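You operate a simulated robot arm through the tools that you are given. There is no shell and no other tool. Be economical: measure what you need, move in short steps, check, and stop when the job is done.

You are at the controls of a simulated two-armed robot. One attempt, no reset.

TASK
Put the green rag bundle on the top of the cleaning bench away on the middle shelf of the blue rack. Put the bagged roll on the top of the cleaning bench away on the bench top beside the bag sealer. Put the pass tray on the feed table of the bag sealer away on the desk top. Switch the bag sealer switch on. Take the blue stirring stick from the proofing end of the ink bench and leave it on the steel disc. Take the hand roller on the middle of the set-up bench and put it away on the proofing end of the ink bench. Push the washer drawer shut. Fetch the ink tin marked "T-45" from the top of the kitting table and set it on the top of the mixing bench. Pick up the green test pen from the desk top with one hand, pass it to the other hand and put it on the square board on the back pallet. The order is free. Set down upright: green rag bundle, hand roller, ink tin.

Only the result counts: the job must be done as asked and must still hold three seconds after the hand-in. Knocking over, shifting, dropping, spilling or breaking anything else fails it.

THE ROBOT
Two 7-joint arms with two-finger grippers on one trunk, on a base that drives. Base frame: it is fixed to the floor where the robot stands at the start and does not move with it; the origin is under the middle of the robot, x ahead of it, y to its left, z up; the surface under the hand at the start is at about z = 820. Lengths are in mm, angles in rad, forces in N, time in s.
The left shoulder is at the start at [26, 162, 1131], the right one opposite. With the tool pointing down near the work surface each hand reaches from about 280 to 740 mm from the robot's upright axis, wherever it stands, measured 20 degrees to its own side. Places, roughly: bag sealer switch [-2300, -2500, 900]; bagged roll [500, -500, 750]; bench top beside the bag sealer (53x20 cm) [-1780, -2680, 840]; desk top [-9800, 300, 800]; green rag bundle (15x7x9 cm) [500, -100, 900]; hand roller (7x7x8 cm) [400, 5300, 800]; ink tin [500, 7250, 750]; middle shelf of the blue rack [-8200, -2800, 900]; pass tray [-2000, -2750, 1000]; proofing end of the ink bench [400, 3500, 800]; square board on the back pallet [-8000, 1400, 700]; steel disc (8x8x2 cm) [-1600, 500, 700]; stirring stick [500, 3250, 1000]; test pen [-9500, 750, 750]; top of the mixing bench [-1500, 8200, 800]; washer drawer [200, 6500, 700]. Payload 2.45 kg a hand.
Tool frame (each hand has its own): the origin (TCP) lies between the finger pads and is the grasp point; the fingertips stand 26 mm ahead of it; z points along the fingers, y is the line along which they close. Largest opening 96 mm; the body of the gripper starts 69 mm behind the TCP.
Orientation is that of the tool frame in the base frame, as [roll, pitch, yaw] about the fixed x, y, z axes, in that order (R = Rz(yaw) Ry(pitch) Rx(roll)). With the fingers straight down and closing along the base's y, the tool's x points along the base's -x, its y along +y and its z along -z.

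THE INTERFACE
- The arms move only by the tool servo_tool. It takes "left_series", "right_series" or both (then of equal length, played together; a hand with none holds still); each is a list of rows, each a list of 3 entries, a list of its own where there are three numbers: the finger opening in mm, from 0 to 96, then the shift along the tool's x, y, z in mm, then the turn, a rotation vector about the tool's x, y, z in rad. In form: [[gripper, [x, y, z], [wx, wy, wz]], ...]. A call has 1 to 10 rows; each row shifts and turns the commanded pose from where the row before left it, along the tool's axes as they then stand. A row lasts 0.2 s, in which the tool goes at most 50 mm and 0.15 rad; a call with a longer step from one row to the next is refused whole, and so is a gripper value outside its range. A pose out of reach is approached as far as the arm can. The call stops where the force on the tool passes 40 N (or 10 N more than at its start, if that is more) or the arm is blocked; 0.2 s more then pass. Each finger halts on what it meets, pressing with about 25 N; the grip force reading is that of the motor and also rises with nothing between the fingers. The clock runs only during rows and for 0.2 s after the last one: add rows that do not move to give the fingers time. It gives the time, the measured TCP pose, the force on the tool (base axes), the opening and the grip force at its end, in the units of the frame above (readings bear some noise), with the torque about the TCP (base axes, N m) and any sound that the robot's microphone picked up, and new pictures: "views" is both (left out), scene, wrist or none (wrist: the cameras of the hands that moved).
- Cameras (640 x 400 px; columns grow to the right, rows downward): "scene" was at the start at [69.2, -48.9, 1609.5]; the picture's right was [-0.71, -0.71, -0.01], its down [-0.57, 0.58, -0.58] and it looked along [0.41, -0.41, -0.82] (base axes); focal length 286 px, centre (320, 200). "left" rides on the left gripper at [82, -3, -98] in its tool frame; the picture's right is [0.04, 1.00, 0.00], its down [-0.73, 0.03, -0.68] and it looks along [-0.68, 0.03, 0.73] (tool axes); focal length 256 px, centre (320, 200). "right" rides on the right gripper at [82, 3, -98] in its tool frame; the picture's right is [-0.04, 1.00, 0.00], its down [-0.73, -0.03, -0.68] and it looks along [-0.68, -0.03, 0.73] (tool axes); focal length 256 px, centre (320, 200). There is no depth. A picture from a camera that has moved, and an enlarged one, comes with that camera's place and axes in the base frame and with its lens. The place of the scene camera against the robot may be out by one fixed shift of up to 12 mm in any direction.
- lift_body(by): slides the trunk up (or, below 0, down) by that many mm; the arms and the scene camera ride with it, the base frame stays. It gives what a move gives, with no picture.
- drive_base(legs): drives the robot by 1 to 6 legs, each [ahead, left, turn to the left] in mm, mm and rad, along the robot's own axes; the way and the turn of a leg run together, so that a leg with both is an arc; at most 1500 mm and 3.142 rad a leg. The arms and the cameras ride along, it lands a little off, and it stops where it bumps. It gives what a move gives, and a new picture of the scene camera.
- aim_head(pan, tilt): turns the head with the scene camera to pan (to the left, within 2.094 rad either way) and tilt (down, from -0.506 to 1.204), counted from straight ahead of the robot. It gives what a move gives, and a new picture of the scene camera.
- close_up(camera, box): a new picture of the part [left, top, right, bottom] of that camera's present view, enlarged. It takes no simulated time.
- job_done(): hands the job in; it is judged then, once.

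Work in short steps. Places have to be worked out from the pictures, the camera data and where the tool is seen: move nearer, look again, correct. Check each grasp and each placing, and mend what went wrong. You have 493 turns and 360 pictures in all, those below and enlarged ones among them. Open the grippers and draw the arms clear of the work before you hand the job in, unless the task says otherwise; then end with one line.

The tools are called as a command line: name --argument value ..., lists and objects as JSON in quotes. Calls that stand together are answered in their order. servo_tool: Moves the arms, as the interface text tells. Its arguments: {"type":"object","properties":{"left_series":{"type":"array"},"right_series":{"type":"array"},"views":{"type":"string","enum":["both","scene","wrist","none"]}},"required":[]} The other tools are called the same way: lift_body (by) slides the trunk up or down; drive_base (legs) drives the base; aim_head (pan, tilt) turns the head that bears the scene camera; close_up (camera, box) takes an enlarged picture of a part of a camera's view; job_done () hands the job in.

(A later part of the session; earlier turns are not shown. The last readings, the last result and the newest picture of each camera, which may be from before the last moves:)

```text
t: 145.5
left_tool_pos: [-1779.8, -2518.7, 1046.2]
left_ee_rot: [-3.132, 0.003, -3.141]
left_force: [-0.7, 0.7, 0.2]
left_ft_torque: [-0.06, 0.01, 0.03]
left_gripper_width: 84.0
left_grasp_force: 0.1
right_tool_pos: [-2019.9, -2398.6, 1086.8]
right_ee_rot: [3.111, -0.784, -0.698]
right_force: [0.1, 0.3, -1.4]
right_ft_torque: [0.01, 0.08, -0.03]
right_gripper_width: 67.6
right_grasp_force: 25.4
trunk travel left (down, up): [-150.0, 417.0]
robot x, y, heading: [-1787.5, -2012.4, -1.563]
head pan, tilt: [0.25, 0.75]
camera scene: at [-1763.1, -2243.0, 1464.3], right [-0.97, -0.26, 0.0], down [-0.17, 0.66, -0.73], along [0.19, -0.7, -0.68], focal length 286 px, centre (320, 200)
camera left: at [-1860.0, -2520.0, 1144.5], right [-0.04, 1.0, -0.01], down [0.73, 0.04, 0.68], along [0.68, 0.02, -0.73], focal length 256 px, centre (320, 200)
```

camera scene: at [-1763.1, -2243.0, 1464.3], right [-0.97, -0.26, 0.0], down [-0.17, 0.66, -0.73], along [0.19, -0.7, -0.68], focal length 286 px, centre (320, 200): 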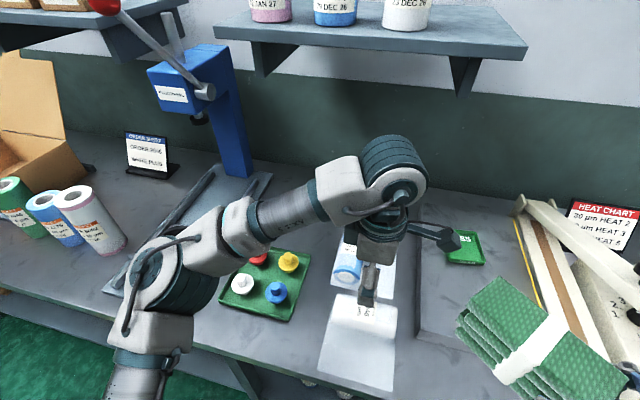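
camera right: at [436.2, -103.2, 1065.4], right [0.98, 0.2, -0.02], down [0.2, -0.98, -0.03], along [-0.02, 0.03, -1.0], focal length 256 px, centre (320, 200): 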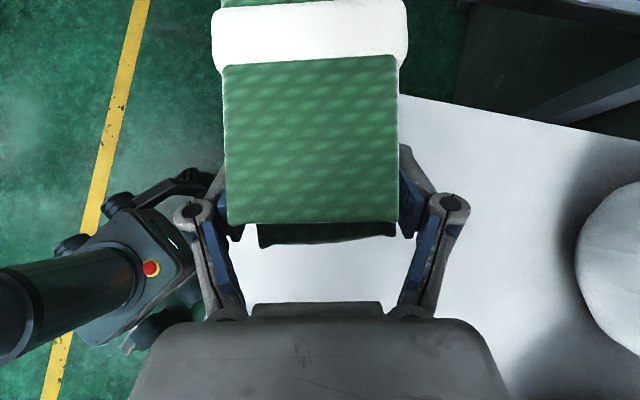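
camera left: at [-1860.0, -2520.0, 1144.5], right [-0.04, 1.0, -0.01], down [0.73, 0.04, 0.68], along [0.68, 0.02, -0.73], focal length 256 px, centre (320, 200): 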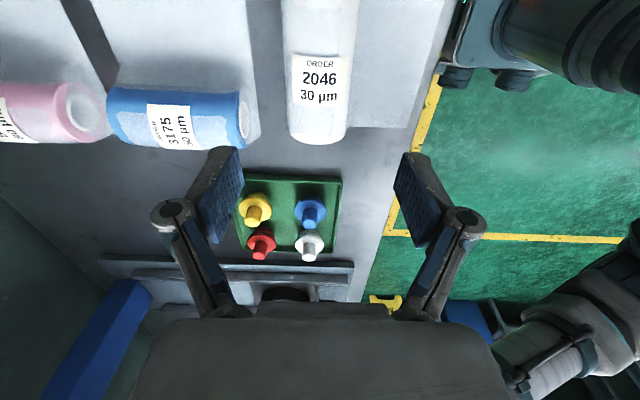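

The roll rests well on the bench strip. Next: retract the left hand, look closely at the PASS tray and the sealer switch.

servo_tool --left_series '[[84, [0, 40, -10], [0, 0, 0]], [84, [0, 40, -10], [0, 0, 0]], [84, [0, 40, -10], [0, 0, 0]], [84, [0, 40, -10], [0, 0, 0]]]' --views "none"

drive_base --legs '[[0, -360, 0]]'

close_up --camera "scene" --box '[200, 100, 520, 300]'

```text
t: 146.5
left_tool_pos: [-1777.3, -2357.7, 1083.3]
left_ee_rot: [-3.13, 0.004, -3.141]
left_force: [1.1, -0.1, -0.2]
left_ft_torque: [-0.02, 0.01, 0.03]
left_gripper_width: 83.9
left_grasp_force: 0.0
right_tool_pos: [-2019.8, -2398.6, 1085.2]
right_ee_rot: [3.111, -0.785, -0.696]
right_force: [0.3, -0.3, -1.6]
right_ft_torque: [0.07, 0.1, -0.04]
right_gripper_width: 67.9
right_grasp_force: 24.9
trunk travel left (down, up): [-150.0, 417.0]
robot x, y, heading: [-1790.0, -2009.5, -1.558]
head pan, tilt: [0.25, 0.75]
```

```text
t: 148.8
left_tool_pos: [-2129.2, -2364.7, 1083.5]
left_ee_rot: [-3.134, -0.002, -3.133]
left_force: [0.3, -0.6, 1.1]
left_ft_torque: [0.0, 0.01, 0.01]
left_gripper_width: 84.1
left_grasp_force: 0.0
right_tool_pos: [-2369.2, -2406.9, 1086.3]
right_ee_rot: [3.109, -0.78, -0.685]
right_force: [-0.1, -0.6, -1.3]
right_ft_torque: [0.06, 0.07, 0.0]
right_gripper_width: 67.5
right_grasp_force: 25.1
trunk travel left (down, up): [-150.0, 417.0]
robot x, y, heading: [-2144.7, -2014.5, -1.555]
head pan, tilt: [0.25, 0.75]
camera scene: at [-2107.8, -2248.8, 1463.6], right [-0.96, -0.26, 0.0], down [-0.18, 0.66, -0.73], along [0.19, -0.7, -0.69], focal length 286 px, centre (320, 200)
```

scene: 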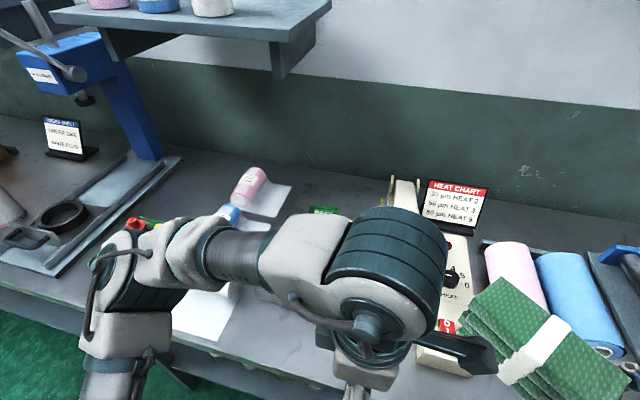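

```text
2.00 times, centred on (360, 200) of scene
camera zoom: at [-2107.8, -2248.8, 1463.6], right [-0.96, -0.26, 0.0], down [-0.18, 0.66, -0.73], along [0.19, -0.7, -0.69], focal length 572 px, centre (240, 200)
```

zoom: 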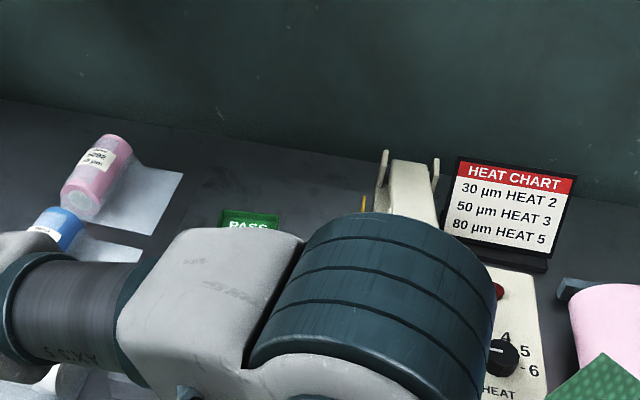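

The left wrist blocks the view. Move the left hand to its own side (toward x ≈ −1980).

servo_tool --left_series '[[84, [-37, 0, 0], [0, 0, 0]], [84, [-37, 0, 0], [0, 0, 0]], [84, [-37, 0, 0], [0, 0, 0]], [84, [-37, 0, 0], [0, 0, 0]], [84, [0, 0, 0], [0, 0, 0]]]' --views "both"

close_up --camera "scene" --box '[280, 140, 520, 340]'

```text
t: 150.0
left_tool_pos: [-1992.5, -2360.3, 1087.1]
left_ee_rot: [-3.131, 0.008, -3.135]
left_force: [0.0, -0.5, 0.1]
left_ft_torque: [-0.04, -0.01, -0.03]
left_gripper_width: 84.2
left_grasp_force: 0.0
right_tool_pos: [-2381.1, -2402.3, 1084.6]
right_ee_rot: [3.115, -0.793, -0.692]
right_force: [-0.2, -0.6, -1.0]
right_ft_torque: [0.04, 0.06, 0.01]
right_gripper_width: 67.5
right_grasp_force: 24.9
trunk travel left (down, up): [-150.0, 417.0]
robot x, y, heading: [-2148.1, -2013.2, -1.556]
head pan, tilt: [0.25, 0.75]
camera scene: at [-2129.3, -2249.2, 1463.9], right [-0.96, -0.26, -0.01], down [-0.17, 0.66, -0.73], along [0.2, -0.7, -0.68], focal length 286 px, centre (320, 200)
camera left: at [-2074.1, -2362.7, 1184.2], right [-0.05, 1.0, -0.01], down [0.73, 0.04, 0.69], along [0.68, 0.02, -0.73], focal length 256 px, centre (320, 200)
```

scene: 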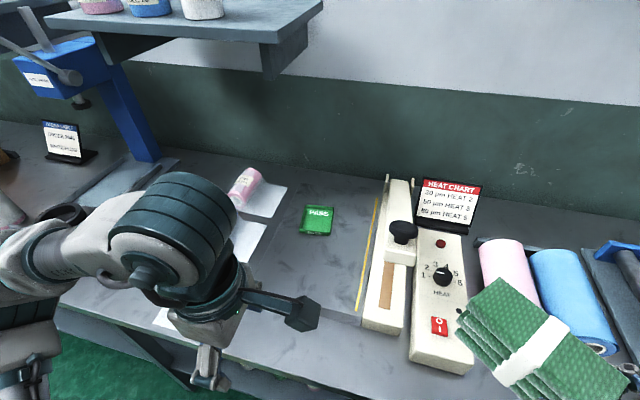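
left: 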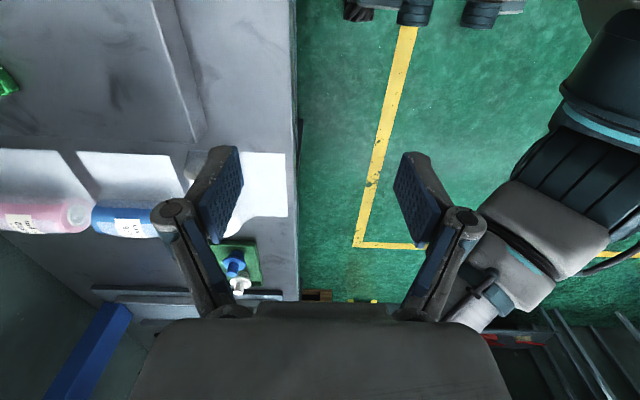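

```text
2.00 times, centred on (400, 240) of scene
camera zoom: at [-2129.3, -2249.2, 1463.9], right [-0.96, -0.26, -0.01], down [-0.17, 0.66, -0.73], along [0.2, -0.7, -0.68], focal length 572 px, centre (160, 120)
```

zoom: 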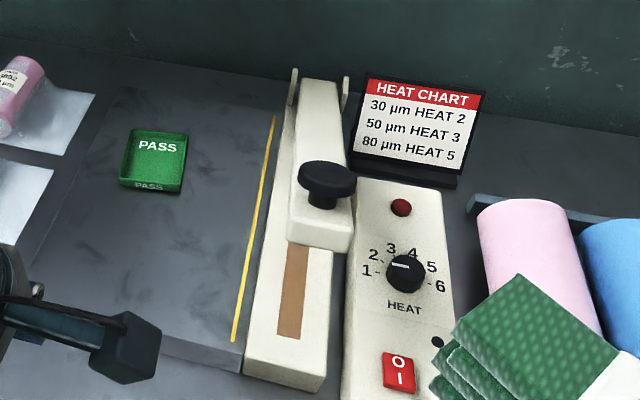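

Tray and switch are clear now: the rocker (O rear, I near) is around [−2283,−2540,900]. I first press the switch; shift right 280 mm so the left hand faces it.

drive_base --legs '[[0, -280, 0]]'

close_up --camera "scene" --box '[200, 120, 460, 320]'

```text
t: 151.9
left_tool_pos: [-2223.1, -2364.1, 1080.9]
left_ee_rot: [-3.132, -0.024, -3.127]
left_force: [0.5, -1.2, 0.2]
left_ft_torque: [0.08, 0.15, 0.02]
left_gripper_width: 84.2
left_grasp_force: 0.1
right_tool_pos: [-2613.4, -2407.1, 1091.7]
right_ee_rot: [3.085, -0.764, -0.667]
right_force: [-0.7, 1.3, -1.6]
right_ft_torque: [0.05, 0.05, -0.04]
right_gripper_width: 67.6
right_grasp_force: 24.6
trunk travel left (down, up): [-150.0, 417.0]
robot x, y, heading: [-2409.7, -2018.8, -1.549]
head pan, tilt: [0.25, 0.75]
camera scene: at [-2352.4, -2252.1, 1463.3], right [-0.96, -0.27, 0.02], down [-0.2, 0.66, -0.73], along [0.18, -0.7, -0.69], focal length 286 px, centre (320, 200)
```

scene: 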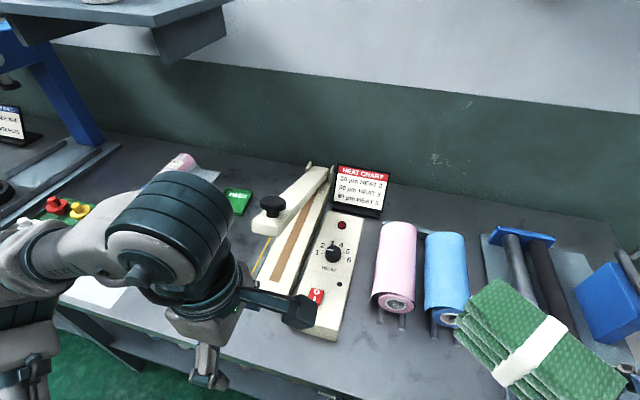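

```text
2.00 times, centred on (330, 220) of scene
camera zoom: at [-2352.4, -2252.1, 1463.3], right [-0.96, -0.27, 0.02], down [-0.2, 0.66, -0.73], along [0.18, -0.7, -0.69], focal length 572 px, centre (300, 160)
```

zoom: 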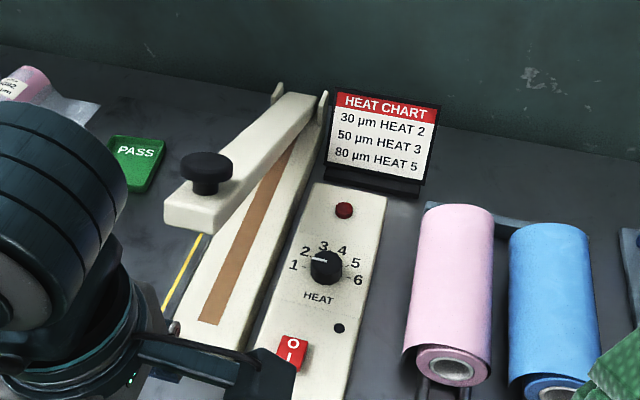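

The "I" half is at about [−2277,−2530,905]. Close the left fingers and move above it at a safe height for a wrist view.

servo_tool --left_series '[[40, [13, -38, 0], [0, 0, 0]], [0, [13, -38, 0], [0, 0, 0]], [0, [13, -38, 10], [0, 0, 0]], [0, [14, -38, 15], [0, 0, 0]], [0, [0, 0, 15], [0, 0, 0]], [0, [0, 0, 0], [0, 0, 0]], [0, [0, 0, 0], [0, 0, 0]]]' --views "both"

```text
t: 153.5
left_tool_pos: [-2278.9, -2515.2, 1046.3]
left_ee_rot: [-3.126, -0.016, -3.124]
left_force: [0.3, -0.9, 0.4]
left_ft_torque: [0.04, 0.04, -0.02]
left_gripper_width: 0.0
left_grasp_force: 24.9
right_tool_pos: [-2618.5, -2404.5, 1089.2]
right_ee_rot: [3.087, -0.769, -0.669]
right_force: [0.7, 0.1, -1.9]
right_ft_torque: [0.03, 0.06, -0.01]
right_gripper_width: 67.8
right_grasp_force: 24.6
trunk travel left (down, up): [-150.0, 417.0]
robot x, y, heading: [-2410.9, -2019.6, -1.557]
head pan, tilt: [0.25, 0.75]
camera scene: at [-2369.8, -2253.7, 1463.6], right [-0.96, -0.27, 0.0], down [-0.18, 0.66, -0.73], along [0.19, -0.7, -0.69], focal length 286 px, centre (320, 200)
camera left: at [-2357.2, -2518.3, 1146.2], right [-0.06, 1.0, -0.01], down [0.74, 0.05, 0.67], along [0.67, 0.03, -0.75], focal length 256 px, centre (320, 200)
```

scene: 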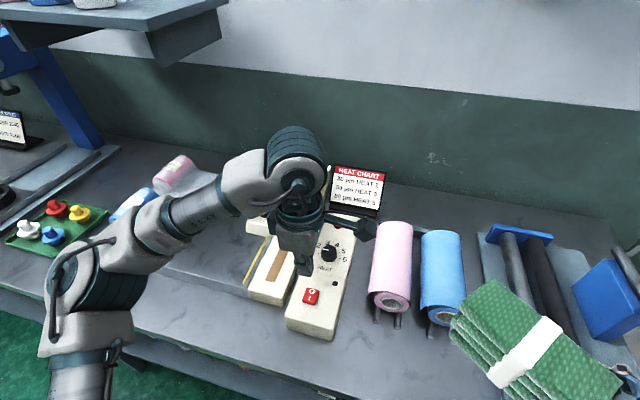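
left: 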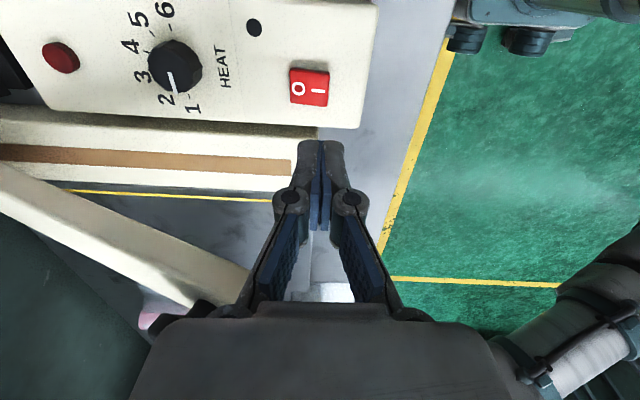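

The "I" half is under the fingertips' plane at y ≈ −2517. Descend to just above it, then press in small steps.

servo_tool --left_series '[[0, [-3, 2, 25], [0, 0, 0]], [0, [0, 0, 25], [0, 0, 0]], [0, [0, 0, 25], [0, 0, 0]], [0, [0, 0, 18], [0, 0, 0]], [0, [0, 0, 0], [0, 0, 0]]]' --views "wrist"

```text
t: 154.7
left_tool_pos: [-2299.4, -2513.2, 957.5]
left_ee_rot: [-3.127, 0.0, -3.131]
left_force: [-0.1, 0.1, -0.2]
left_ft_torque: [-0.01, -0.01, 0.02]
left_gripper_width: 0.0
left_grasp_force: 24.8
right_tool_pos: [-2642.7, -2404.5, 1086.3]
right_ee_rot: [3.106, -0.789, -0.681]
right_force: [0.4, 0.2, -2.5]
right_ft_torque: [0.07, 0.02, 0.0]
right_gripper_width: 67.8
right_grasp_force: 24.8
trunk travel left (down, up): [-150.0, 417.0]
robot x, y, heading: [-2415.0, -2018.5, -1.546]
head pan, tilt: [0.25, 0.75]
camera left: at [-2380.8, -2516.3, 1055.4], right [-0.05, 1.0, -0.01], down [0.73, 0.05, 0.68], along [0.68, 0.03, -0.73], focal length 256 px, centre (320, 200)
```

left: 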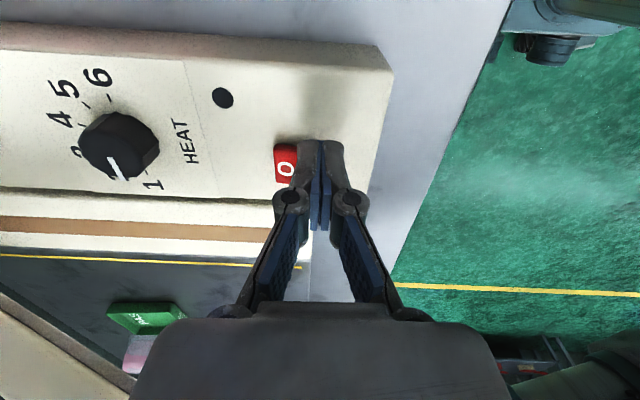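

The base swayed ~20 mm in x. Wait for it to settle, then recheck.

servo_tool --left_series '[[0, [0, 0, 0], [0, 0, 0]], [0, [0, 0, 0], [0, 0, 0]], [0, [0, 0, 0], [0, 0, 0]], [0, [0, 0, 0], [0, 0, 0]], [0, [0, 0, 0], [0, 0, 0]], [0, [0, 0, 0], [0, 0, 0]], [0, [0, 0, 0], [0, 0, 0]], [0, [0, 0, 0], [0, 0, 0]], [0, [0, 0, 0], [0, 0, 0]], [0, [0, 0, 0], [0, 0, 0]]]' --views "none"

servo_tool --left_series '[[0, [0, 0, 0], [0, 0, 0]], [0, [0, 0, 0], [0, 0, 0]], [0, [0, 0, 0], [0, 0, 0]]]' --views "wrist"

```text
t: 156.9
left_tool_pos: [-2281.3, -2513.6, 955.8]
left_ee_rot: [-3.127, -0.012, -3.127]
left_force: [0.3, -0.1, 0.0]
left_ft_torque: [0.0, 0.09, -0.04]
left_gripper_width: 0.0
left_grasp_force: 25.1
right_tool_pos: [-2622.4, -2404.0, 1089.8]
right_ee_rot: [3.092, -0.773, -0.672]
right_force: [-0.9, 0.4, -1.5]
right_ft_torque: [0.04, 0.04, 0.0]
right_gripper_width: 67.8
right_grasp_force: 25.5
trunk travel left (down, up): [-150.0, 417.0]
robot x, y, heading: [-2407.2, -2017.4, -1.553]
head pan, tilt: [0.25, 0.75]
```

```text
t: 157.7
left_tool_pos: [-2283.0, -2513.4, 955.6]
left_ee_rot: [-3.129, -0.01, -3.126]
left_force: [-0.5, -0.3, 0.1]
left_ft_torque: [0.03, 0.06, 0.01]
left_gripper_width: 0.3
left_grasp_force: 24.6
right_tool_pos: [-2625.5, -2404.2, 1088.9]
right_ee_rot: [3.094, -0.775, -0.673]
right_force: [1.4, 0.2, -1.6]
right_ft_torque: [0.07, 0.08, 0.02]
right_gripper_width: 67.7
right_grasp_force: 24.9
trunk travel left (down, up): [-150.0, 417.0]
robot x, y, heading: [-2407.1, -2021.5, -1.552]
head pan, tilt: [0.25, 0.75]
camera left: at [-2363.0, -2516.5, 1055.0], right [-0.06, 1.0, -0.01], down [0.74, 0.05, 0.67], along [0.67, 0.03, -0.74], focal length 256 px, centre (320, 200)
```

left: 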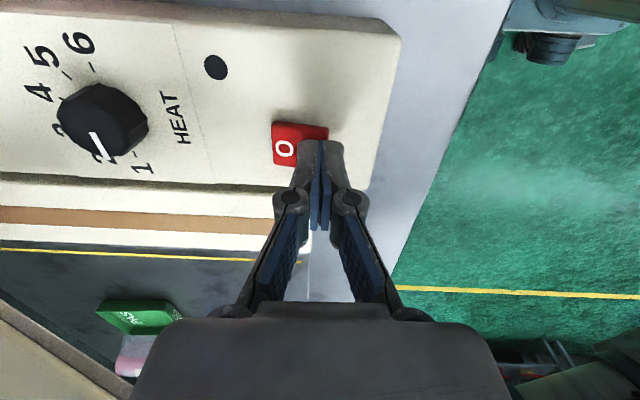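

Steady and aligned over the "I" half. Press down in small steps.

servo_tool --left_series '[[0, [-3, -1, 5], [0, 0, 0]], [0, [0, 0, 5], [0, 0, 0]], [0, [0, 0, 4], [0, 0, 0]], [0, [0, 0, 4], [0, 0, 0]], [0, [0, 0, 4], [0, 0, 0]], [0, [0, 0, 0], [0, 0, 0]]]' --views "wrist"

```text
t: 158.8
left_tool_pos: [-2289.5, -2510.8, 945.0]
left_ee_rot: [-3.113, -0.02, -3.134]
left_force: [-5.4, 9.7, 15.6]
left_ft_torque: [0.07, -0.04, 0.04]
left_gripper_width: 0.0
left_grasp_force: 28.6
right_tool_pos: [-2630.7, -2400.6, 1089.4]
right_ee_rot: [3.092, -0.778, -0.672]
right_force: [0.5, -0.2, -1.0]
right_ft_torque: [0.04, 0.08, 0.01]
right_gripper_width: 67.4
right_grasp_force: 24.9
trunk travel left (down, up): [-150.0, 417.0]
robot x, y, heading: [-2408.5, -2018.8, -1.549]
head pan, tilt: [0.25, 0.75]
stopped in row 5 (left hand): the force on the tool passed its limit at 44 N (the readings are from after the stop); the commanded pose is now the measured one
camera left: at [-2367.9, -2511.8, 1045.1], right [-0.05, 1.0, -0.03], down [0.75, 0.05, 0.66], along [0.66, 0.01, -0.75], focal length 256 px, centre (320, 200)
```

left: 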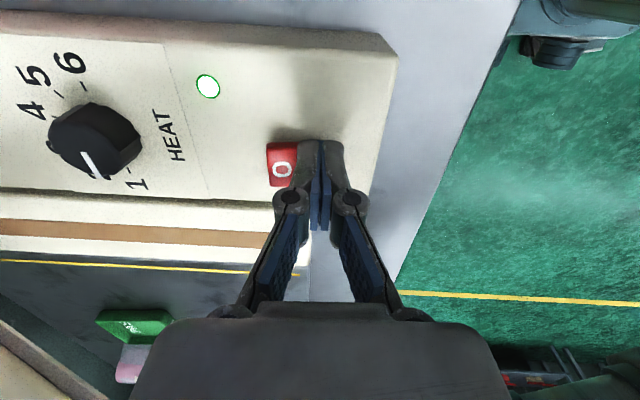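

The indicator lamp now lights: the switch is on. Lift away and go back left toward the tray.

servo_tool --left_series '[[0, [0, 0, -10], [0, 0, 0]], [0, [0, 0, -30], [0, 0, 0]], [0, [0, 0, -40], [0, 0, 0]], [0, [0, 0, -40], [0, 0, 0]], [40, [0, 35, -20], [0, 0, 0]], [40, [0, 40, 0], [0, 0, 0]], [40, [0, 40, 0], [0, 0, 0]]]' --views "none"

drive_base --legs '[[0, 270, 0], [40, 0, 0]]'

```text
t: 160.4
left_tool_pos: [-2287.9, -2393.8, 1079.6]
left_ee_rot: [-3.116, -0.014, -3.129]
left_force: [-0.8, 0.1, -0.1]
left_ft_torque: [-0.02, 0.0, 0.01]
left_gripper_width: 40.1
left_grasp_force: 0.3
right_tool_pos: [-2630.8, -2402.1, 1090.1]
right_ee_rot: [3.093, -0.782, -0.672]
right_force: [0.0, 0.5, -0.6]
right_ft_torque: [0.04, 0.07, -0.02]
right_gripper_width: 67.7
right_grasp_force: 25.3
trunk travel left (down, up): [-150.0, 417.0]
robot x, y, heading: [-2410.9, -2018.5, -1.553]
head pan, tilt: [0.25, 0.75]
```

```text
t: 162.8
left_tool_pos: [-1992.1, -2426.9, 1077.7]
left_ee_rot: [-3.116, -0.033, -3.12]
left_force: [0.9, 0.2, 0.6]
left_ft_torque: [0.03, 0.06, 0.0]
left_gripper_width: 39.9
left_grasp_force: 0.2
right_tool_pos: [-2334.6, -2436.0, 1093.4]
right_ee_rot: [3.079, -0.768, -0.654]
right_force: [0.5, 0.2, -1.5]
right_ft_torque: [0.07, 0.13, -0.04]
right_gripper_width: 67.7
right_grasp_force: 25.5
trunk travel left (down, up): [-150.0, 417.0]
robot x, y, heading: [-2138.0, -2052.1, -1.547]
head pan, tilt: [0.25, 0.75]
camera scene: at [-2079.0, -2284.6, 1463.7], right [-0.96, -0.27, 0.01], down [-0.2, 0.66, -0.73], along [0.19, -0.7, -0.69], focal length 286 px, centre (320, 200)
```

scene: 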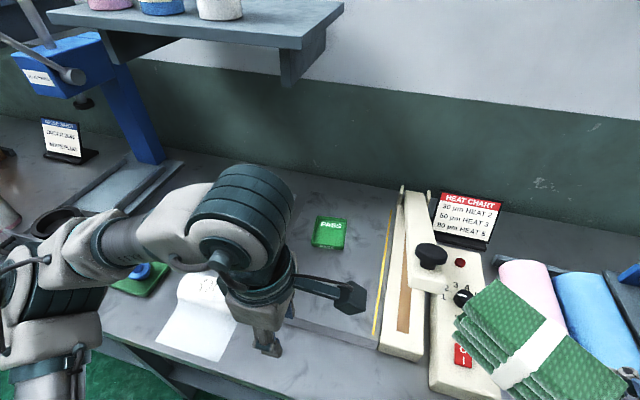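

Now bring the left hand over the tray's near rim, lowering as it advances.

servo_tool --left_series '[[40, [0, -30, 20], [0, 0, 0]], [40, [0, -40, 10], [0, 0, 0]], [40, [0, -40, 10], [0, 0, 0]], [40, [0, -40, 10], [0, 0, 0]], [40, [0, -40, 10], [0, 0, 0]], [40, [0, -40, 10], [0, 0, 0]], [40, [0, -40, 0], [0, 0, 0]], [40, [0, 0, 0], [0, 0, 0]]]' --views "both"

close_up --camera "scene" --box '[360, 180, 560, 380]'

```text
t: 164.6
left_tool_pos: [-2004.0, -2694.8, 1016.8]
left_ee_rot: [-3.114, -0.017, -3.12]
left_force: [-0.2, -0.6, -0.2]
left_ft_torque: [0.0, 0.01, -0.02]
left_gripper_width: 39.9
left_grasp_force: 0.0
right_tool_pos: [-2349.9, -2433.4, 1091.3]
right_ee_rot: [3.088, -0.781, -0.663]
right_force: [0.2, -0.7, -1.0]
right_ft_torque: [0.06, 0.03, 0.0]
right_gripper_width: 67.5
right_grasp_force: 25.2
trunk travel left (down, up): [-150.0, 417.0]
robot x, y, heading: [-2133.3, -2049.3, -1.541]
head pan, tilt: [0.25, 0.75]
camera scene: at [-2097.0, -2287.1, 1463.7], right [-0.96, -0.27, 0.0], down [-0.19, 0.66, -0.73], along [0.2, -0.7, -0.69], focal length 286 px, centre (320, 200)
camera left: at [-2083.0, -2696.9, 1117.6], right [-0.06, 1.0, -0.03], down [0.74, 0.06, 0.66], along [0.67, 0.02, -0.75], focal length 256 px, centre (320, 200)
```

scene: 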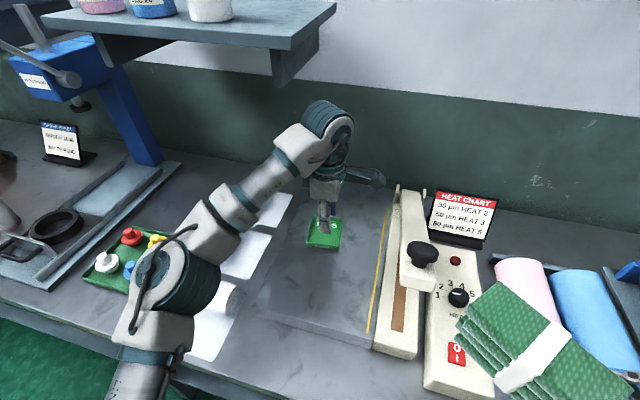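
left: 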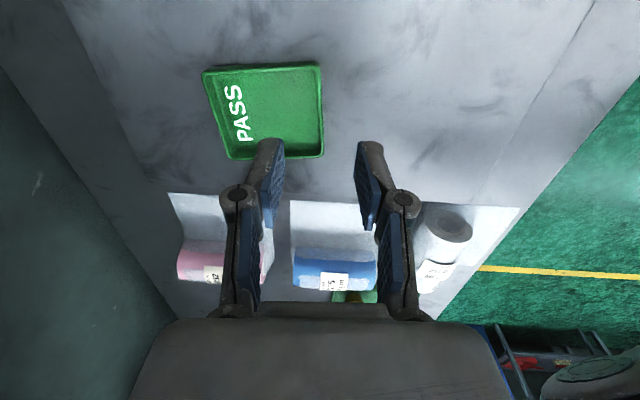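

```text
2.00 times, centred on (460, 280) of scene
camera zoom: at [-2097.0, -2287.1, 1463.7], right [-0.96, -0.27, 0.0], down [-0.19, 0.66, -0.73], along [0.2, -0.7, -0.69], focal length 572 px, centre (40, 40)
```

zoom: 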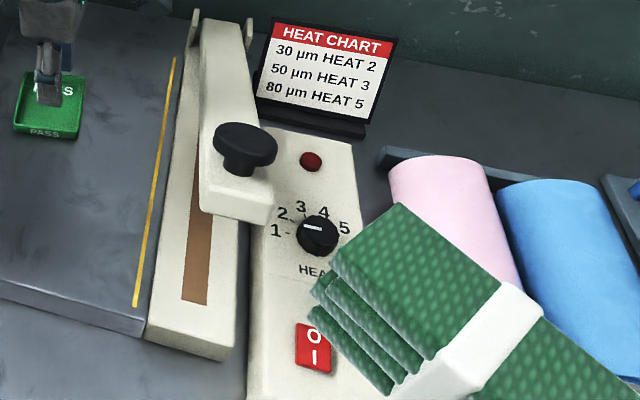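

The tray (≈88×97 mm) is seen with its near wall exactly in the fingers' mid-plane. Descend straight along the tool to tips ≈ 905 and check.

servo_tool --left_series '[[40, [0, 0, 25], [0, 0, 0]], [40, [0, 0, 25], [0, 0, 0]], [40, [0, 0, 20], [0, 0, 0]], [40, [0, 0, 15], [0, 0, 0]], [40, [0, 0, 0], [0, 0, 0]], [40, [0, 0, 0], [0, 0, 0]], [40, [0, 0, 0], [0, 0, 0]]]' --views "wrist"

```text
t: 166.2
left_tool_pos: [-2001.5, -2697.8, 931.4]
left_ee_rot: [-3.113, -0.021, -3.121]
left_force: [0.9, -0.2, 0.0]
left_ft_torque: [-0.01, 0.02, -0.03]
left_gripper_width: 40.1
left_grasp_force: 0.0
right_tool_pos: [-2345.7, -2434.7, 1091.4]
right_ee_rot: [3.086, -0.777, -0.662]
right_force: [0.3, -0.2, -0.6]
right_ft_torque: [0.04, 0.12, 0.02]
right_gripper_width: 67.6
right_grasp_force: 25.0
trunk travel left (down, up): [-150.0, 417.0]
robot x, y, heading: [-2132.3, -2053.8, -1.549]
head pan, tilt: [0.25, 0.75]
camera left: at [-2079.9, -2699.7, 1032.7], right [-0.06, 1.0, -0.03], down [0.75, 0.06, 0.66], along [0.66, 0.02, -0.75], focal length 256 px, centre (320, 200)
```

left: 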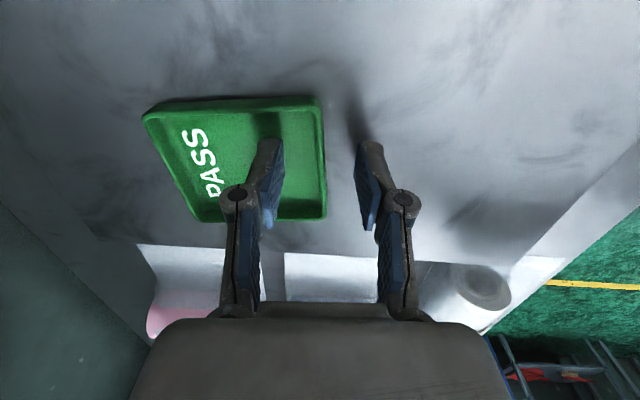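

Good: one finger inside, one outside. Keep lowering in small steps until light contact.

servo_tool --left_series '[[40, [0, 0, 5], [0, 0, 0]], [40, [0, 0, 5], [0, 0, 0]], [40, [0, 0, 4], [0, 0, 0]], [40, [0, 0, 4], [0, 0, 0]], [40, [0, 0, 0], [0, 0, 0]]]' --views "wrist"

```text
t: 167.3
left_tool_pos: [-2005.9, -2697.1, 918.8]
left_ee_rot: [-3.111, -0.017, -3.119]
left_force: [10.1, -2.0, 29.1]
left_ft_torque: [-0.07, -0.52, -0.03]
left_gripper_width: 56.5
left_grasp_force: 9.9
right_tool_pos: [-2351.5, -2433.2, 1092.5]
right_ee_rot: [3.088, -0.786, -0.662]
right_force: [-0.1, -0.4, -1.7]
right_ft_torque: [0.06, 0.09, 0.0]
right_gripper_width: 67.5
right_grasp_force: 25.5
trunk travel left (down, up): [-150.0, 417.0]
robot x, y, heading: [-2134.9, -2047.3, -1.539]
head pan, tilt: [0.25, 0.75]
camera left: at [-2084.0, -2698.6, 1018.7], right [-0.06, 1.0, -0.03], down [0.74, 0.07, 0.67], along [0.67, 0.02, -0.75], focal length 256 px, centre (320, 200)
```

left: 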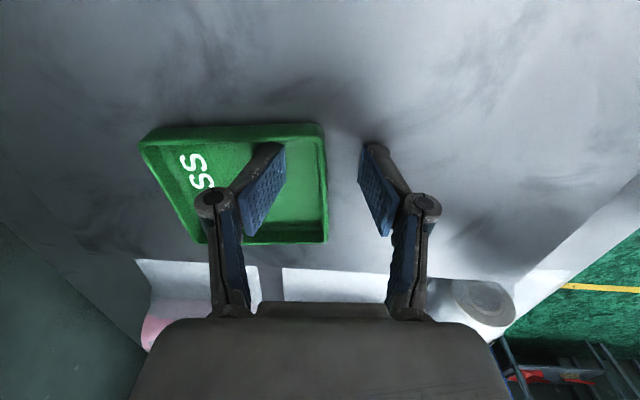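

Contact with the slab (z ≈ 892). Raise 4 mm and close on the wall.

servo_tool --left_series '[[40, [0, 0, -5], [0, 0, 0]], [30, [0, 0, 0], [0, 0, 0]], [15, [0, 0, 0], [0, 0, 0]], [0, [0, 0, 0], [0, 0, 0]], [0, [0, 0, 0], [0, 0, 0]]]' --views "wrist"

```text
t: 168.6
left_tool_pos: [-2008.0, -2693.9, 924.8]
left_ee_rot: [-3.107, -0.016, -3.121]
left_force: [-1.2, 14.0, 35.3]
left_ft_torque: [-0.14, -0.43, 0.15]
left_gripper_width: 13.9
left_grasp_force: 24.8
right_tool_pos: [-2354.2, -2429.9, 1093.0]
right_ee_rot: [3.086, -0.786, -0.661]
right_force: [-0.1, -0.1, -1.7]
right_ft_torque: [0.05, 0.06, 0.0]
right_gripper_width: 67.7
right_grasp_force: 25.1
trunk travel left (down, up): [-150.0, 417.0]
robot x, y, heading: [-2134.9, -2052.6, -1.543]
head pan, tilt: [0.25, 0.75]
camera left: at [-2087.3, -2695.6, 1024.8], right [-0.06, 1.0, -0.03], down [0.74, 0.07, 0.67], along [0.67, 0.01, -0.75], focal length 256 px, centre (320, 200)
```

left: 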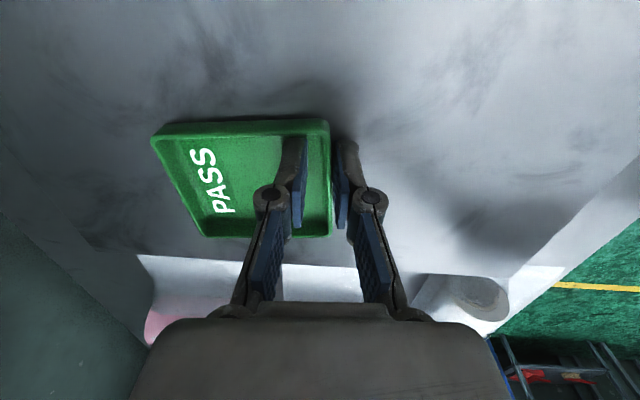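

Closed on something 14 mm thick. Lift slowly and check.

servo_tool --left_series '[[0, [0, 0, -5], [0, 0, 0]], [0, [0, 0, -8], [0, 0, 0]], [0, [0, 0, -10], [0, 0, 0]], [0, [0, 0, -15], [0, 0, 0]], [0, [0, 0, 0], [0, 0, 0]]]' --views "wrist"

```text
t: 169.8
left_tool_pos: [-2005.7, -2697.5, 956.2]
left_ee_rot: [-3.115, -0.014, -3.121]
left_force: [0.8, -0.2, -3.3]
left_ft_torque: [0.11, 0.06, 0.0]
left_gripper_width: 5.8
left_grasp_force: 25.1
right_tool_pos: [-2353.6, -2436.5, 1090.6]
right_ee_rot: [3.094, -0.783, -0.664]
right_force: [0.0, 0.1, -1.2]
right_ft_torque: [0.07, 0.08, -0.01]
right_gripper_width: 67.8
right_grasp_force: 24.8
trunk travel left (down, up): [-150.0, 417.0]
robot x, y, heading: [-2134.4, -2053.7, -1.544]
head pan, tilt: [0.25, 0.75]
camera left: at [-2085.5, -2699.9, 1056.6], right [-0.06, 1.0, -0.03], down [0.74, 0.06, 0.67], along [0.67, 0.02, -0.74], focal length 256 px, centre (320, 200)
```

left: 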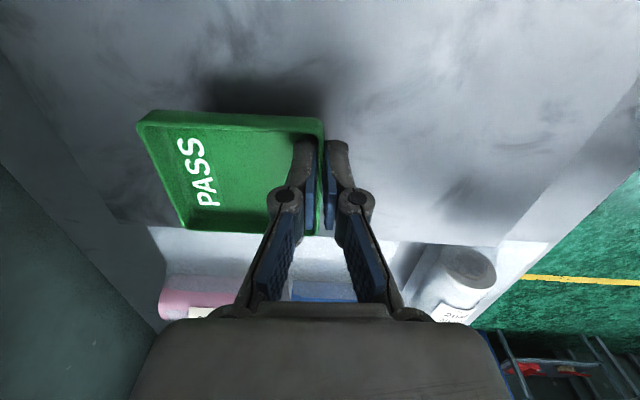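

The tray is held by its wall. Raise and retract it toward the robot.

servo_tool --left_series '[[0, [0, 0, -25], [0, 0, 0]], [0, [0, 0, -25], [0, 0, 0]], [0, [0, 25, -25], [0, 0, 0]], [0, [0, 35, -10], [0, 0, 0]], [0, [0, 35, -10], [0, 0, 0]], [0, [0, 35, 0], [0, 0, 0]], [0, [0, 35, 0], [0, 0, 0]], [0, [0, 35, 0], [0, 0, 0]], [0, [0, 35, 0], [0, 0, 0]], [0, [0, 35, 0], [0, 0, 0]]]' --views "none"

drive_base --legs '[[-500, 0, 0]]'

close_up --camera "scene" --box '[200, 60, 520, 260]'

```text
t: 171.9
left_tool_pos: [-2011.8, -2425.8, 1045.5]
left_ee_rot: [-3.112, -0.014, -3.12]
left_force: [-0.1, -0.3, -2.8]
left_ft_torque: [0.1, 0.04, 0.01]
left_gripper_width: 5.9
left_grasp_force: 25.2
right_tool_pos: [-2352.7, -2434.0, 1090.6]
right_ee_rot: [3.091, -0.78, -0.664]
right_force: [0.4, 0.2, -1.4]
right_ft_torque: [0.04, 0.06, -0.04]
right_gripper_width: 67.6
right_grasp_force: 24.8
trunk travel left (down, up): [-150.0, 417.0]
robot x, y, heading: [-2132.2, -2049.5, -1.544]
head pan, tilt: [0.25, 0.75]
```

```text
t: 174.9
left_tool_pos: [-2024.4, -1920.8, 1045.3]
left_ee_rot: [-3.113, -0.015, -3.122]
left_force: [-0.5, -0.2, -3.4]
left_ft_torque: [0.12, 0.02, -0.02]
left_gripper_width: 5.9
left_grasp_force: 25.0
right_tool_pos: [-2366.3, -1928.4, 1089.5]
right_ee_rot: [3.091, -0.782, -0.665]
right_force: [-0.2, 0.4, -1.7]
right_ft_torque: [0.04, 0.08, -0.02]
right_gripper_width: 67.6
right_grasp_force: 24.5
trunk travel left (down, up): [-150.0, 417.0]
robot x, y, heading: [-2148.5, -1547.9, -1.543]
head pan, tilt: [0.25, 0.75]
camera scene: at [-2117.3, -1780.4, 1463.7], right [-0.96, -0.27, 0.0], down [-0.18, 0.66, -0.73], along [0.2, -0.7, -0.68], focal length 286 px, centre (320, 200)
```

scene: 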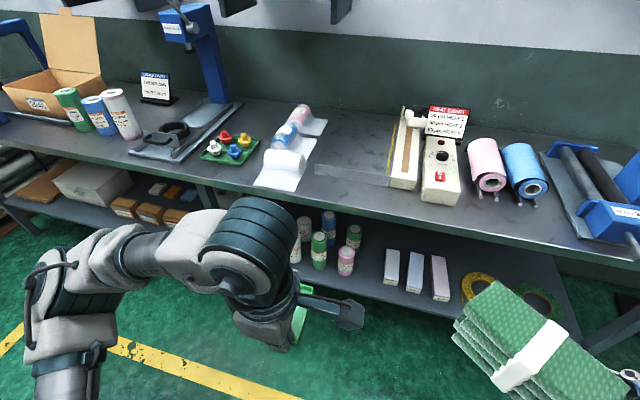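

```text
2.00 times, centred on (360, 160) of scene
camera zoom: at [-2117.3, -1780.4, 1463.7], right [-0.96, -0.27, 0.0], down [-0.18, 0.66, -0.73], along [0.2, -0.7, -0.68], focal length 572 px, centre (240, 280)
```

zoom: 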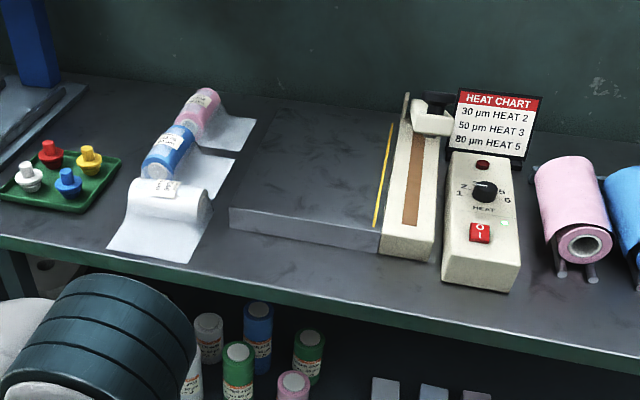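

The LED is lit and the roll is placed well. Before driving on, I test in free space whether the right hand can point straight forward (turning −0.86 rad about the vertical).

servo_tool --right_series '[[40, [0, 0, 0], [-0.1, 0, 0.102]], [40, [0, 0, 0], [-0.1, 0, 0.102]], [40, [0, 0, 0], [-0.1, 0, 0.102]], [40, [0, 0, 0], [-0.1, 0, 0.102]], [40, [0, 0, 0], [-0.1, 0, 0.102]], [40, [0, 0, 0], [-0.1, 0, 0.102]], [40, [0, 0, 0], [0, 0, 0]]]' --views "scene"

```text
t: 176.5
left_tool_pos: [-2022.7, -1918.7, 1046.2]
left_ee_rot: [-3.113, -0.017, -3.12]
left_force: [-0.4, 0.1, -2.5]
left_ft_torque: [0.14, 0.02, -0.02]
left_gripper_width: 6.0
left_grasp_force: 25.4
right_tool_pos: [-2454.3, -1935.9, 1091.6]
right_ee_rot: [3.125, -0.81, -1.204]
right_force: [0.0, -0.3, -0.4]
right_ft_torque: [0.09, 0.02, -0.02]
right_gripper_width: 67.4
right_grasp_force: 24.7
right hand out of reach, approached as far as the arm can: row 3, 4, 5, 6
trunk travel left (down, up): [-150.0, 417.0]
robot x, y, heading: [-2148.3, -1548.0, -1.544]
head pan, tilt: [0.25, 0.75]
camera scene: at [-2114.5, -1780.0, 1463.8], right [-0.96, -0.27, 0.0], down [-0.19, 0.66, -0.73], along [0.2, -0.7, -0.69], focal length 286 px, centre (320, 200)
```

scene: 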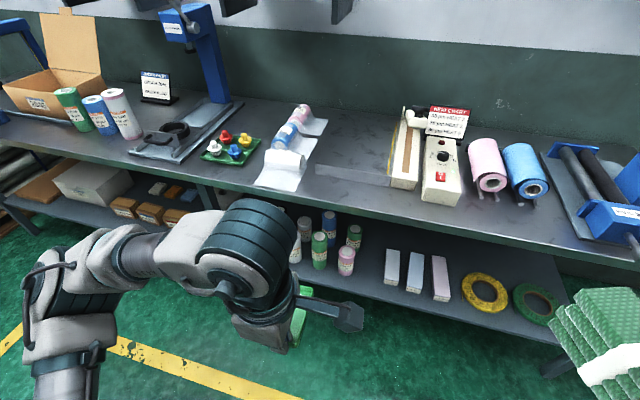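

The forward pointing isn't reachable without shifting, so I'll keep the previous hand angle (45° left of forward) and place the bundle diagonally with the robot square to the rack. Undo the test turn, then turn to face −x.

servo_tool --right_series '[[40, [0, 0, 0], [0.1, 0, -0.102]], [40, [0, 0, 0], [0.1, 0, -0.102]], [40, [0, 0, 0], [0.1, 0, -0.102]], [40, [0, 0, 0], [0.1, 0, -0.102]], [40, [0, 0, 0], [0.1, 0, -0.102]], [40, [0, 0, 0], [0.1, 0, -0.102]], [40, [0, 0, 0], [0, 0, 0]]]' --views "none"

drive_base --legs '[[0, 0, -0.8], [0, 0, -0.8]]'

aim_head --pan 0.0 --tilt 0.2

```text
t: 178.1
left_tool_pos: [-2024.7, -1917.5, 1047.3]
left_ee_rot: [-3.11, -0.015, -3.123]
left_force: [0.6, 0.5, -2.0]
left_ft_torque: [0.07, 0.04, -0.01]
left_gripper_width: 6.0
left_grasp_force: 25.0
right_tool_pos: [-2457.3, -1934.6, 1090.8]
right_ee_rot: [3.094, -0.792, -0.324]
right_force: [0.5, 0.4, -1.9]
right_ft_torque: [0.03, 0.11, 0.0]
right_gripper_width: 67.7
right_grasp_force: 24.7
trunk travel left (down, up): [-150.0, 417.0]
robot x, y, heading: [-2145.8, -1543.4, -1.547]
head pan, tilt: [0.25, 0.75]
```

```text
t: 182.7
left_tool_pos: [-2521.5, -1661.0, 1046.3]
left_ee_rot: [-3.11, -0.015, 1.576]
left_force: [0.2, 0.2, -2.1]
left_ft_torque: [0.0, -0.08, 0.04]
left_gripper_width: 6.0
left_grasp_force: 24.9
right_tool_pos: [-2533.4, -1228.3, 1091.7]
right_ee_rot: [3.095, -0.79, -1.914]
right_force: [-0.1, -0.5, -1.4]
right_ft_torque: [0.09, -0.03, 0.0]
right_gripper_width: 67.7
right_grasp_force: 25.0
trunk travel left (down, up): [-150.0, 417.0]
robot x, y, heading: [-2148.7, -1547.5, -3.134]
head pan, tilt: [0.25, 0.75]
camera scene: at [-2379.4, -1564.8, 1463.7], right [-0.26, 0.97, 0.0], down [0.66, 0.17, -0.73], along [-0.7, -0.19, -0.68], focal length 286 px, centre (320, 200)
```

scene: 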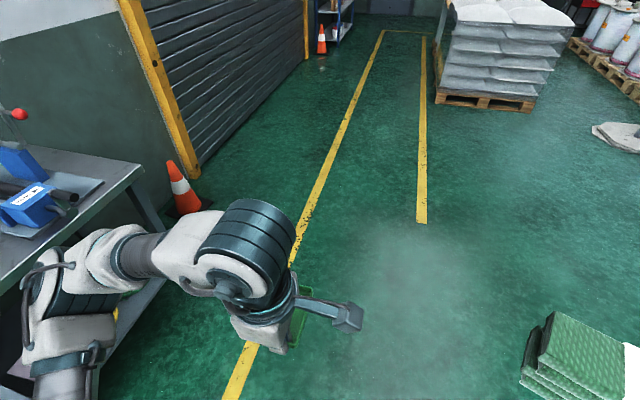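

```text
t: 183.7
left_tool_pos: [-2518.8, -1661.5, 1048.5]
left_ee_rot: [-3.108, -0.017, 1.577]
left_force: [0.6, 0.0, -2.5]
left_ft_torque: [0.03, -0.11, 0.0]
left_gripper_width: 6.1
left_grasp_force: 24.9
right_tool_pos: [-2527.9, -1229.5, 1092.5]
right_ee_rot: [3.091, -0.791, -1.91]
right_force: [0.4, -0.5, -1.2]
right_ft_torque: [0.08, -0.02, 0.01]
right_gripper_width: 67.4
right_grasp_force: 25.1
trunk travel left (down, up): [-150.0, 417.0]
robot x, y, heading: [-2149.3, -1546.9, -3.129]
head pan, tilt: [0.0, 0.201]
camera scene: at [-2392.9, -1544.1, 1513.2], right [-0.01, 1.0, 0.0], down [0.2, 0.0, -0.98], along [-0.98, -0.01, -0.2], focal length 286 px, centre (320, 200)
```

scene: 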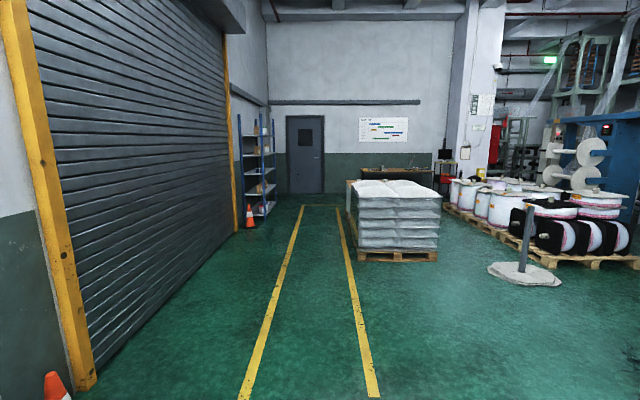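

The aisle is clear. I shift left to y ≈ −1800 and drive 4.5 m along −x.

drive_base --legs '[[0, 250, -0.01], [1500, 0, 0], [1500, 0, 0], [1500, 0, 0], [500, 0, 0]]'

```text
t: 209.0
left_tool_pos: [-7509.3, -1845.7, 1048.3]
left_ee_rot: [-3.11, -0.013, 1.527]
left_force: [-0.5, 0.2, -2.1]
left_ft_torque: [0.04, -0.13, 0.01]
left_gripper_width: 6.2
left_grasp_force: 25.0
right_tool_pos: [-7498.1, -1411.6, 1090.8]
right_ee_rot: [3.091, -0.792, -1.957]
right_force: [0.5, -1.2, -2.1]
right_ft_torque: [0.1, -0.02, 0.03]
right_gripper_width: 67.7
right_grasp_force: 25.5
trunk travel left (down, up): [-150.0, 417.0]
robot x, y, heading: [-7130.8, -1748.9, 3.106]
head pan, tilt: [0.0, 0.201]
camera scene: at [-7376.8, -1732.2, 1513.3], right [0.04, 1.0, 0.0], down [0.2, -0.01, -0.98], along [-0.98, 0.04, -0.2], focal length 286 px, centre (320, 200)
```

scene: 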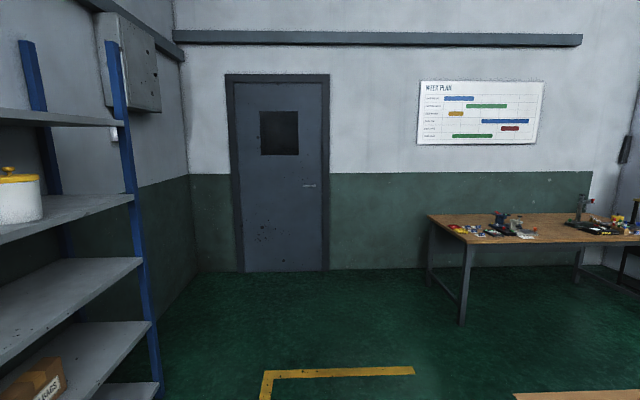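

Rack front is near y ≈ −2630, spanning to x ≈ −8850. Turn left to face it and shift right 950 mm.

drive_base --legs '[[0, 0, 0.8], [0, 0, 0.806], [0, -950, 0]]'

aim_head --pan -0.2 --tilt 0.45

```text
t: 218.1
left_tool_pos: [-7962.5, -2108.3, 1049.8]
left_ee_rot: [-3.106, -0.016, 3.128]
left_force: [0.2, 0.1, -2.9]
left_ft_torque: [0.1, 0.06, 0.01]
left_gripper_width: 5.9
left_grasp_force: 25.1
right_tool_pos: [-8396.6, -2111.6, 1093.1]
right_ee_rot: [3.087, -0.79, -0.352]
right_force: [-0.2, -0.2, -1.1]
right_ft_torque: [-0.02, 0.08, -0.02]
right_gripper_width: 67.6
right_grasp_force: 25.3
trunk travel left (down, up): [-150.0, 417.0]
robot x, y, heading: [-8077.1, -1740.9, -1.581]
head pan, tilt: [0.0, 0.201]
camera scene: at [-8073.3, -1987.4, 1513.3], right [-1.0, 0.01, 0.0], down [0.0, 0.2, -0.98], along [0.0, -0.98, -0.2], focal length 286 px, centre (320, 200)
```

scene: 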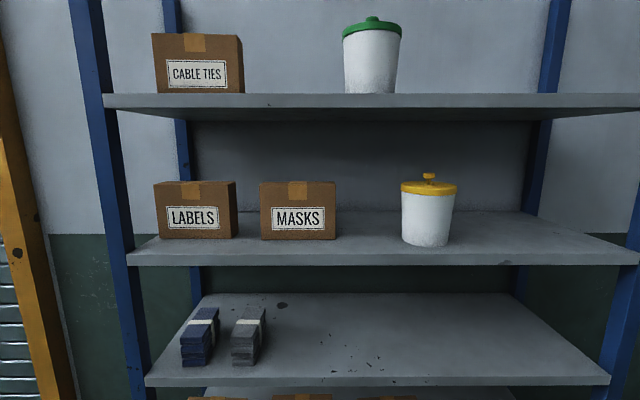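

```text
t: 218.9
left_tool_pos: [-7963.0, -2104.9, 1051.0]
left_ee_rot: [-3.102, -0.015, 3.128]
left_force: [0.3, 0.8, -2.2]
left_ft_torque: [0.14, 0.02, -0.01]
left_gripper_width: 5.9
left_grasp_force: 25.3
right_tool_pos: [-8395.7, -2108.3, 1094.9]
right_ee_rot: [3.081, -0.794, -0.349]
right_force: [-0.6, -0.5, -2.2]
right_ft_torque: [0.03, 0.1, -0.01]
right_gripper_width: 67.7
right_grasp_force: 24.5
trunk travel left (down, up): [-150.0, 417.0]
robot x, y, heading: [-8074.3, -1740.0, -1.574]
head pan, tilt: [-0.201, 0.45]
camera scene: at [-8091.9, -1983.8, 1490.2], right [-0.98, 0.2, 0.0], down [0.09, 0.43, -0.9], along [-0.18, -0.88, -0.44], focal length 286 px, centre (320, 200)
```

scene: 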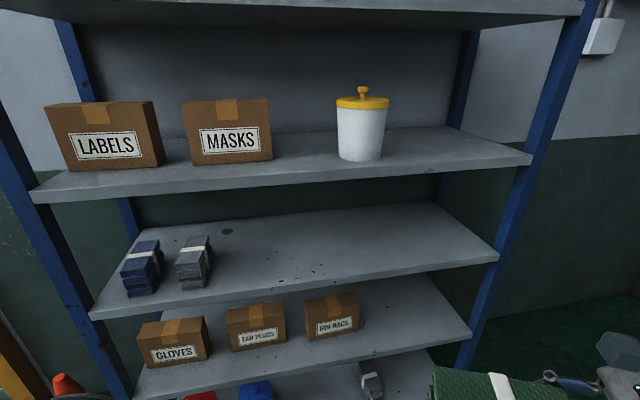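

The middle shelf (z ≈ 878, front edge y ≈ −2645) already holds blue and gray bundles at its left; the right part is free. I set the right hand to point −45°, lower it to entering height, and pull the left tray back.

servo_tool --left_series '[[0, [0, 14, 0], [0, 0, 0]], [0, [0, 14, 0], [0, 0, 0]], [0, [0, 14, 0], [0, 0, 0]], [0, [0, 14, 0], [0, 0, 0]], [0, [0, 14, 0], [0, 0, 0]], [0, [0, 10, 0], [0, 0, 0]], [0, [0, 0, 0], [0, 0, 0]], [0, [0, 0, 0], [0, 0, 0]]]' --right_series '[[40, [0, 0, 0], [-0.05, 0, 0.102]], [40, [0, 0, 0], [-0.1, 0, 0.102]], [40, [0, 0, 0], [-0.1, 0, 0.102]], [40, [-23, 0, 23], [0, 0, 0]], [40, [-23, 0, 23], [0, 0, 0]], [40, [-23, 0, 23], [0, 0, 0]], [40, [-23, 0, 23], [0, 0, 0]], [40, [0, 0, 0], [0, 0, 0]]]' --views "wrist"

```text
t: 220.7
left_tool_pos: [-7963.0, -2024.3, 1048.4]
left_ee_rot: [-3.102, -0.016, 3.13]
left_force: [0.9, -0.3, -1.9]
left_ft_torque: [0.11, 0.05, -0.01]
left_gripper_width: 6.0
left_grasp_force: 24.4
right_tool_pos: [-8394.0, -2110.9, 964.9]
right_ee_rot: [-3.139, -0.796, -0.785]
right_force: [-0.4, 0.1, -1.4]
right_ft_torque: [0.04, 0.08, -0.01]
right_gripper_width: 67.6
right_grasp_force: 25.1
trunk travel left (down, up): [-150.0, 417.0]
robot x, y, heading: [-8074.6, -1737.2, -1.572]
head pan, tilt: [-0.201, 0.45]
camera right: at [-8406.7, -2103.3, 1092.9], right [-0.72, -0.69, -0.03], down [-0.69, 0.73, -0.05], along [0.06, -0.01, -1.0], focal length 256 px, centre (320, 200)
camera left: at [-8041.8, -2022.6, 1148.0], right [-0.03, 1.0, -0.04], down [0.75, 0.05, 0.67], along [0.67, -0.01, -0.75], focal length 256 px, centre (320, 200)
```

right: 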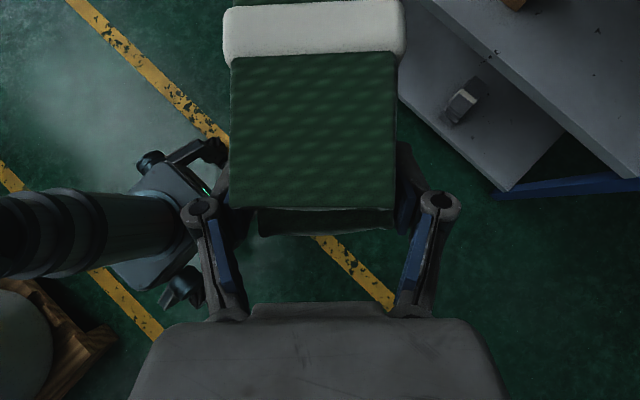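
left: 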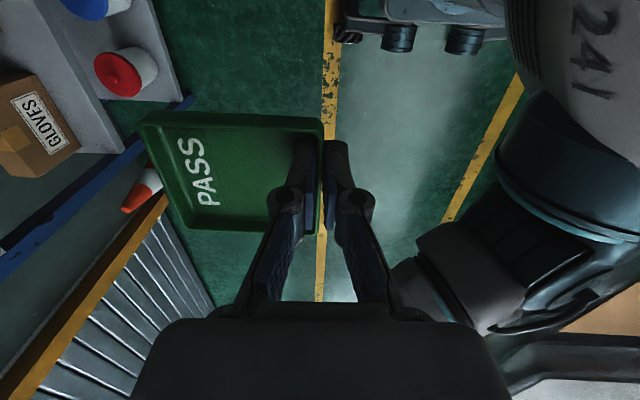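

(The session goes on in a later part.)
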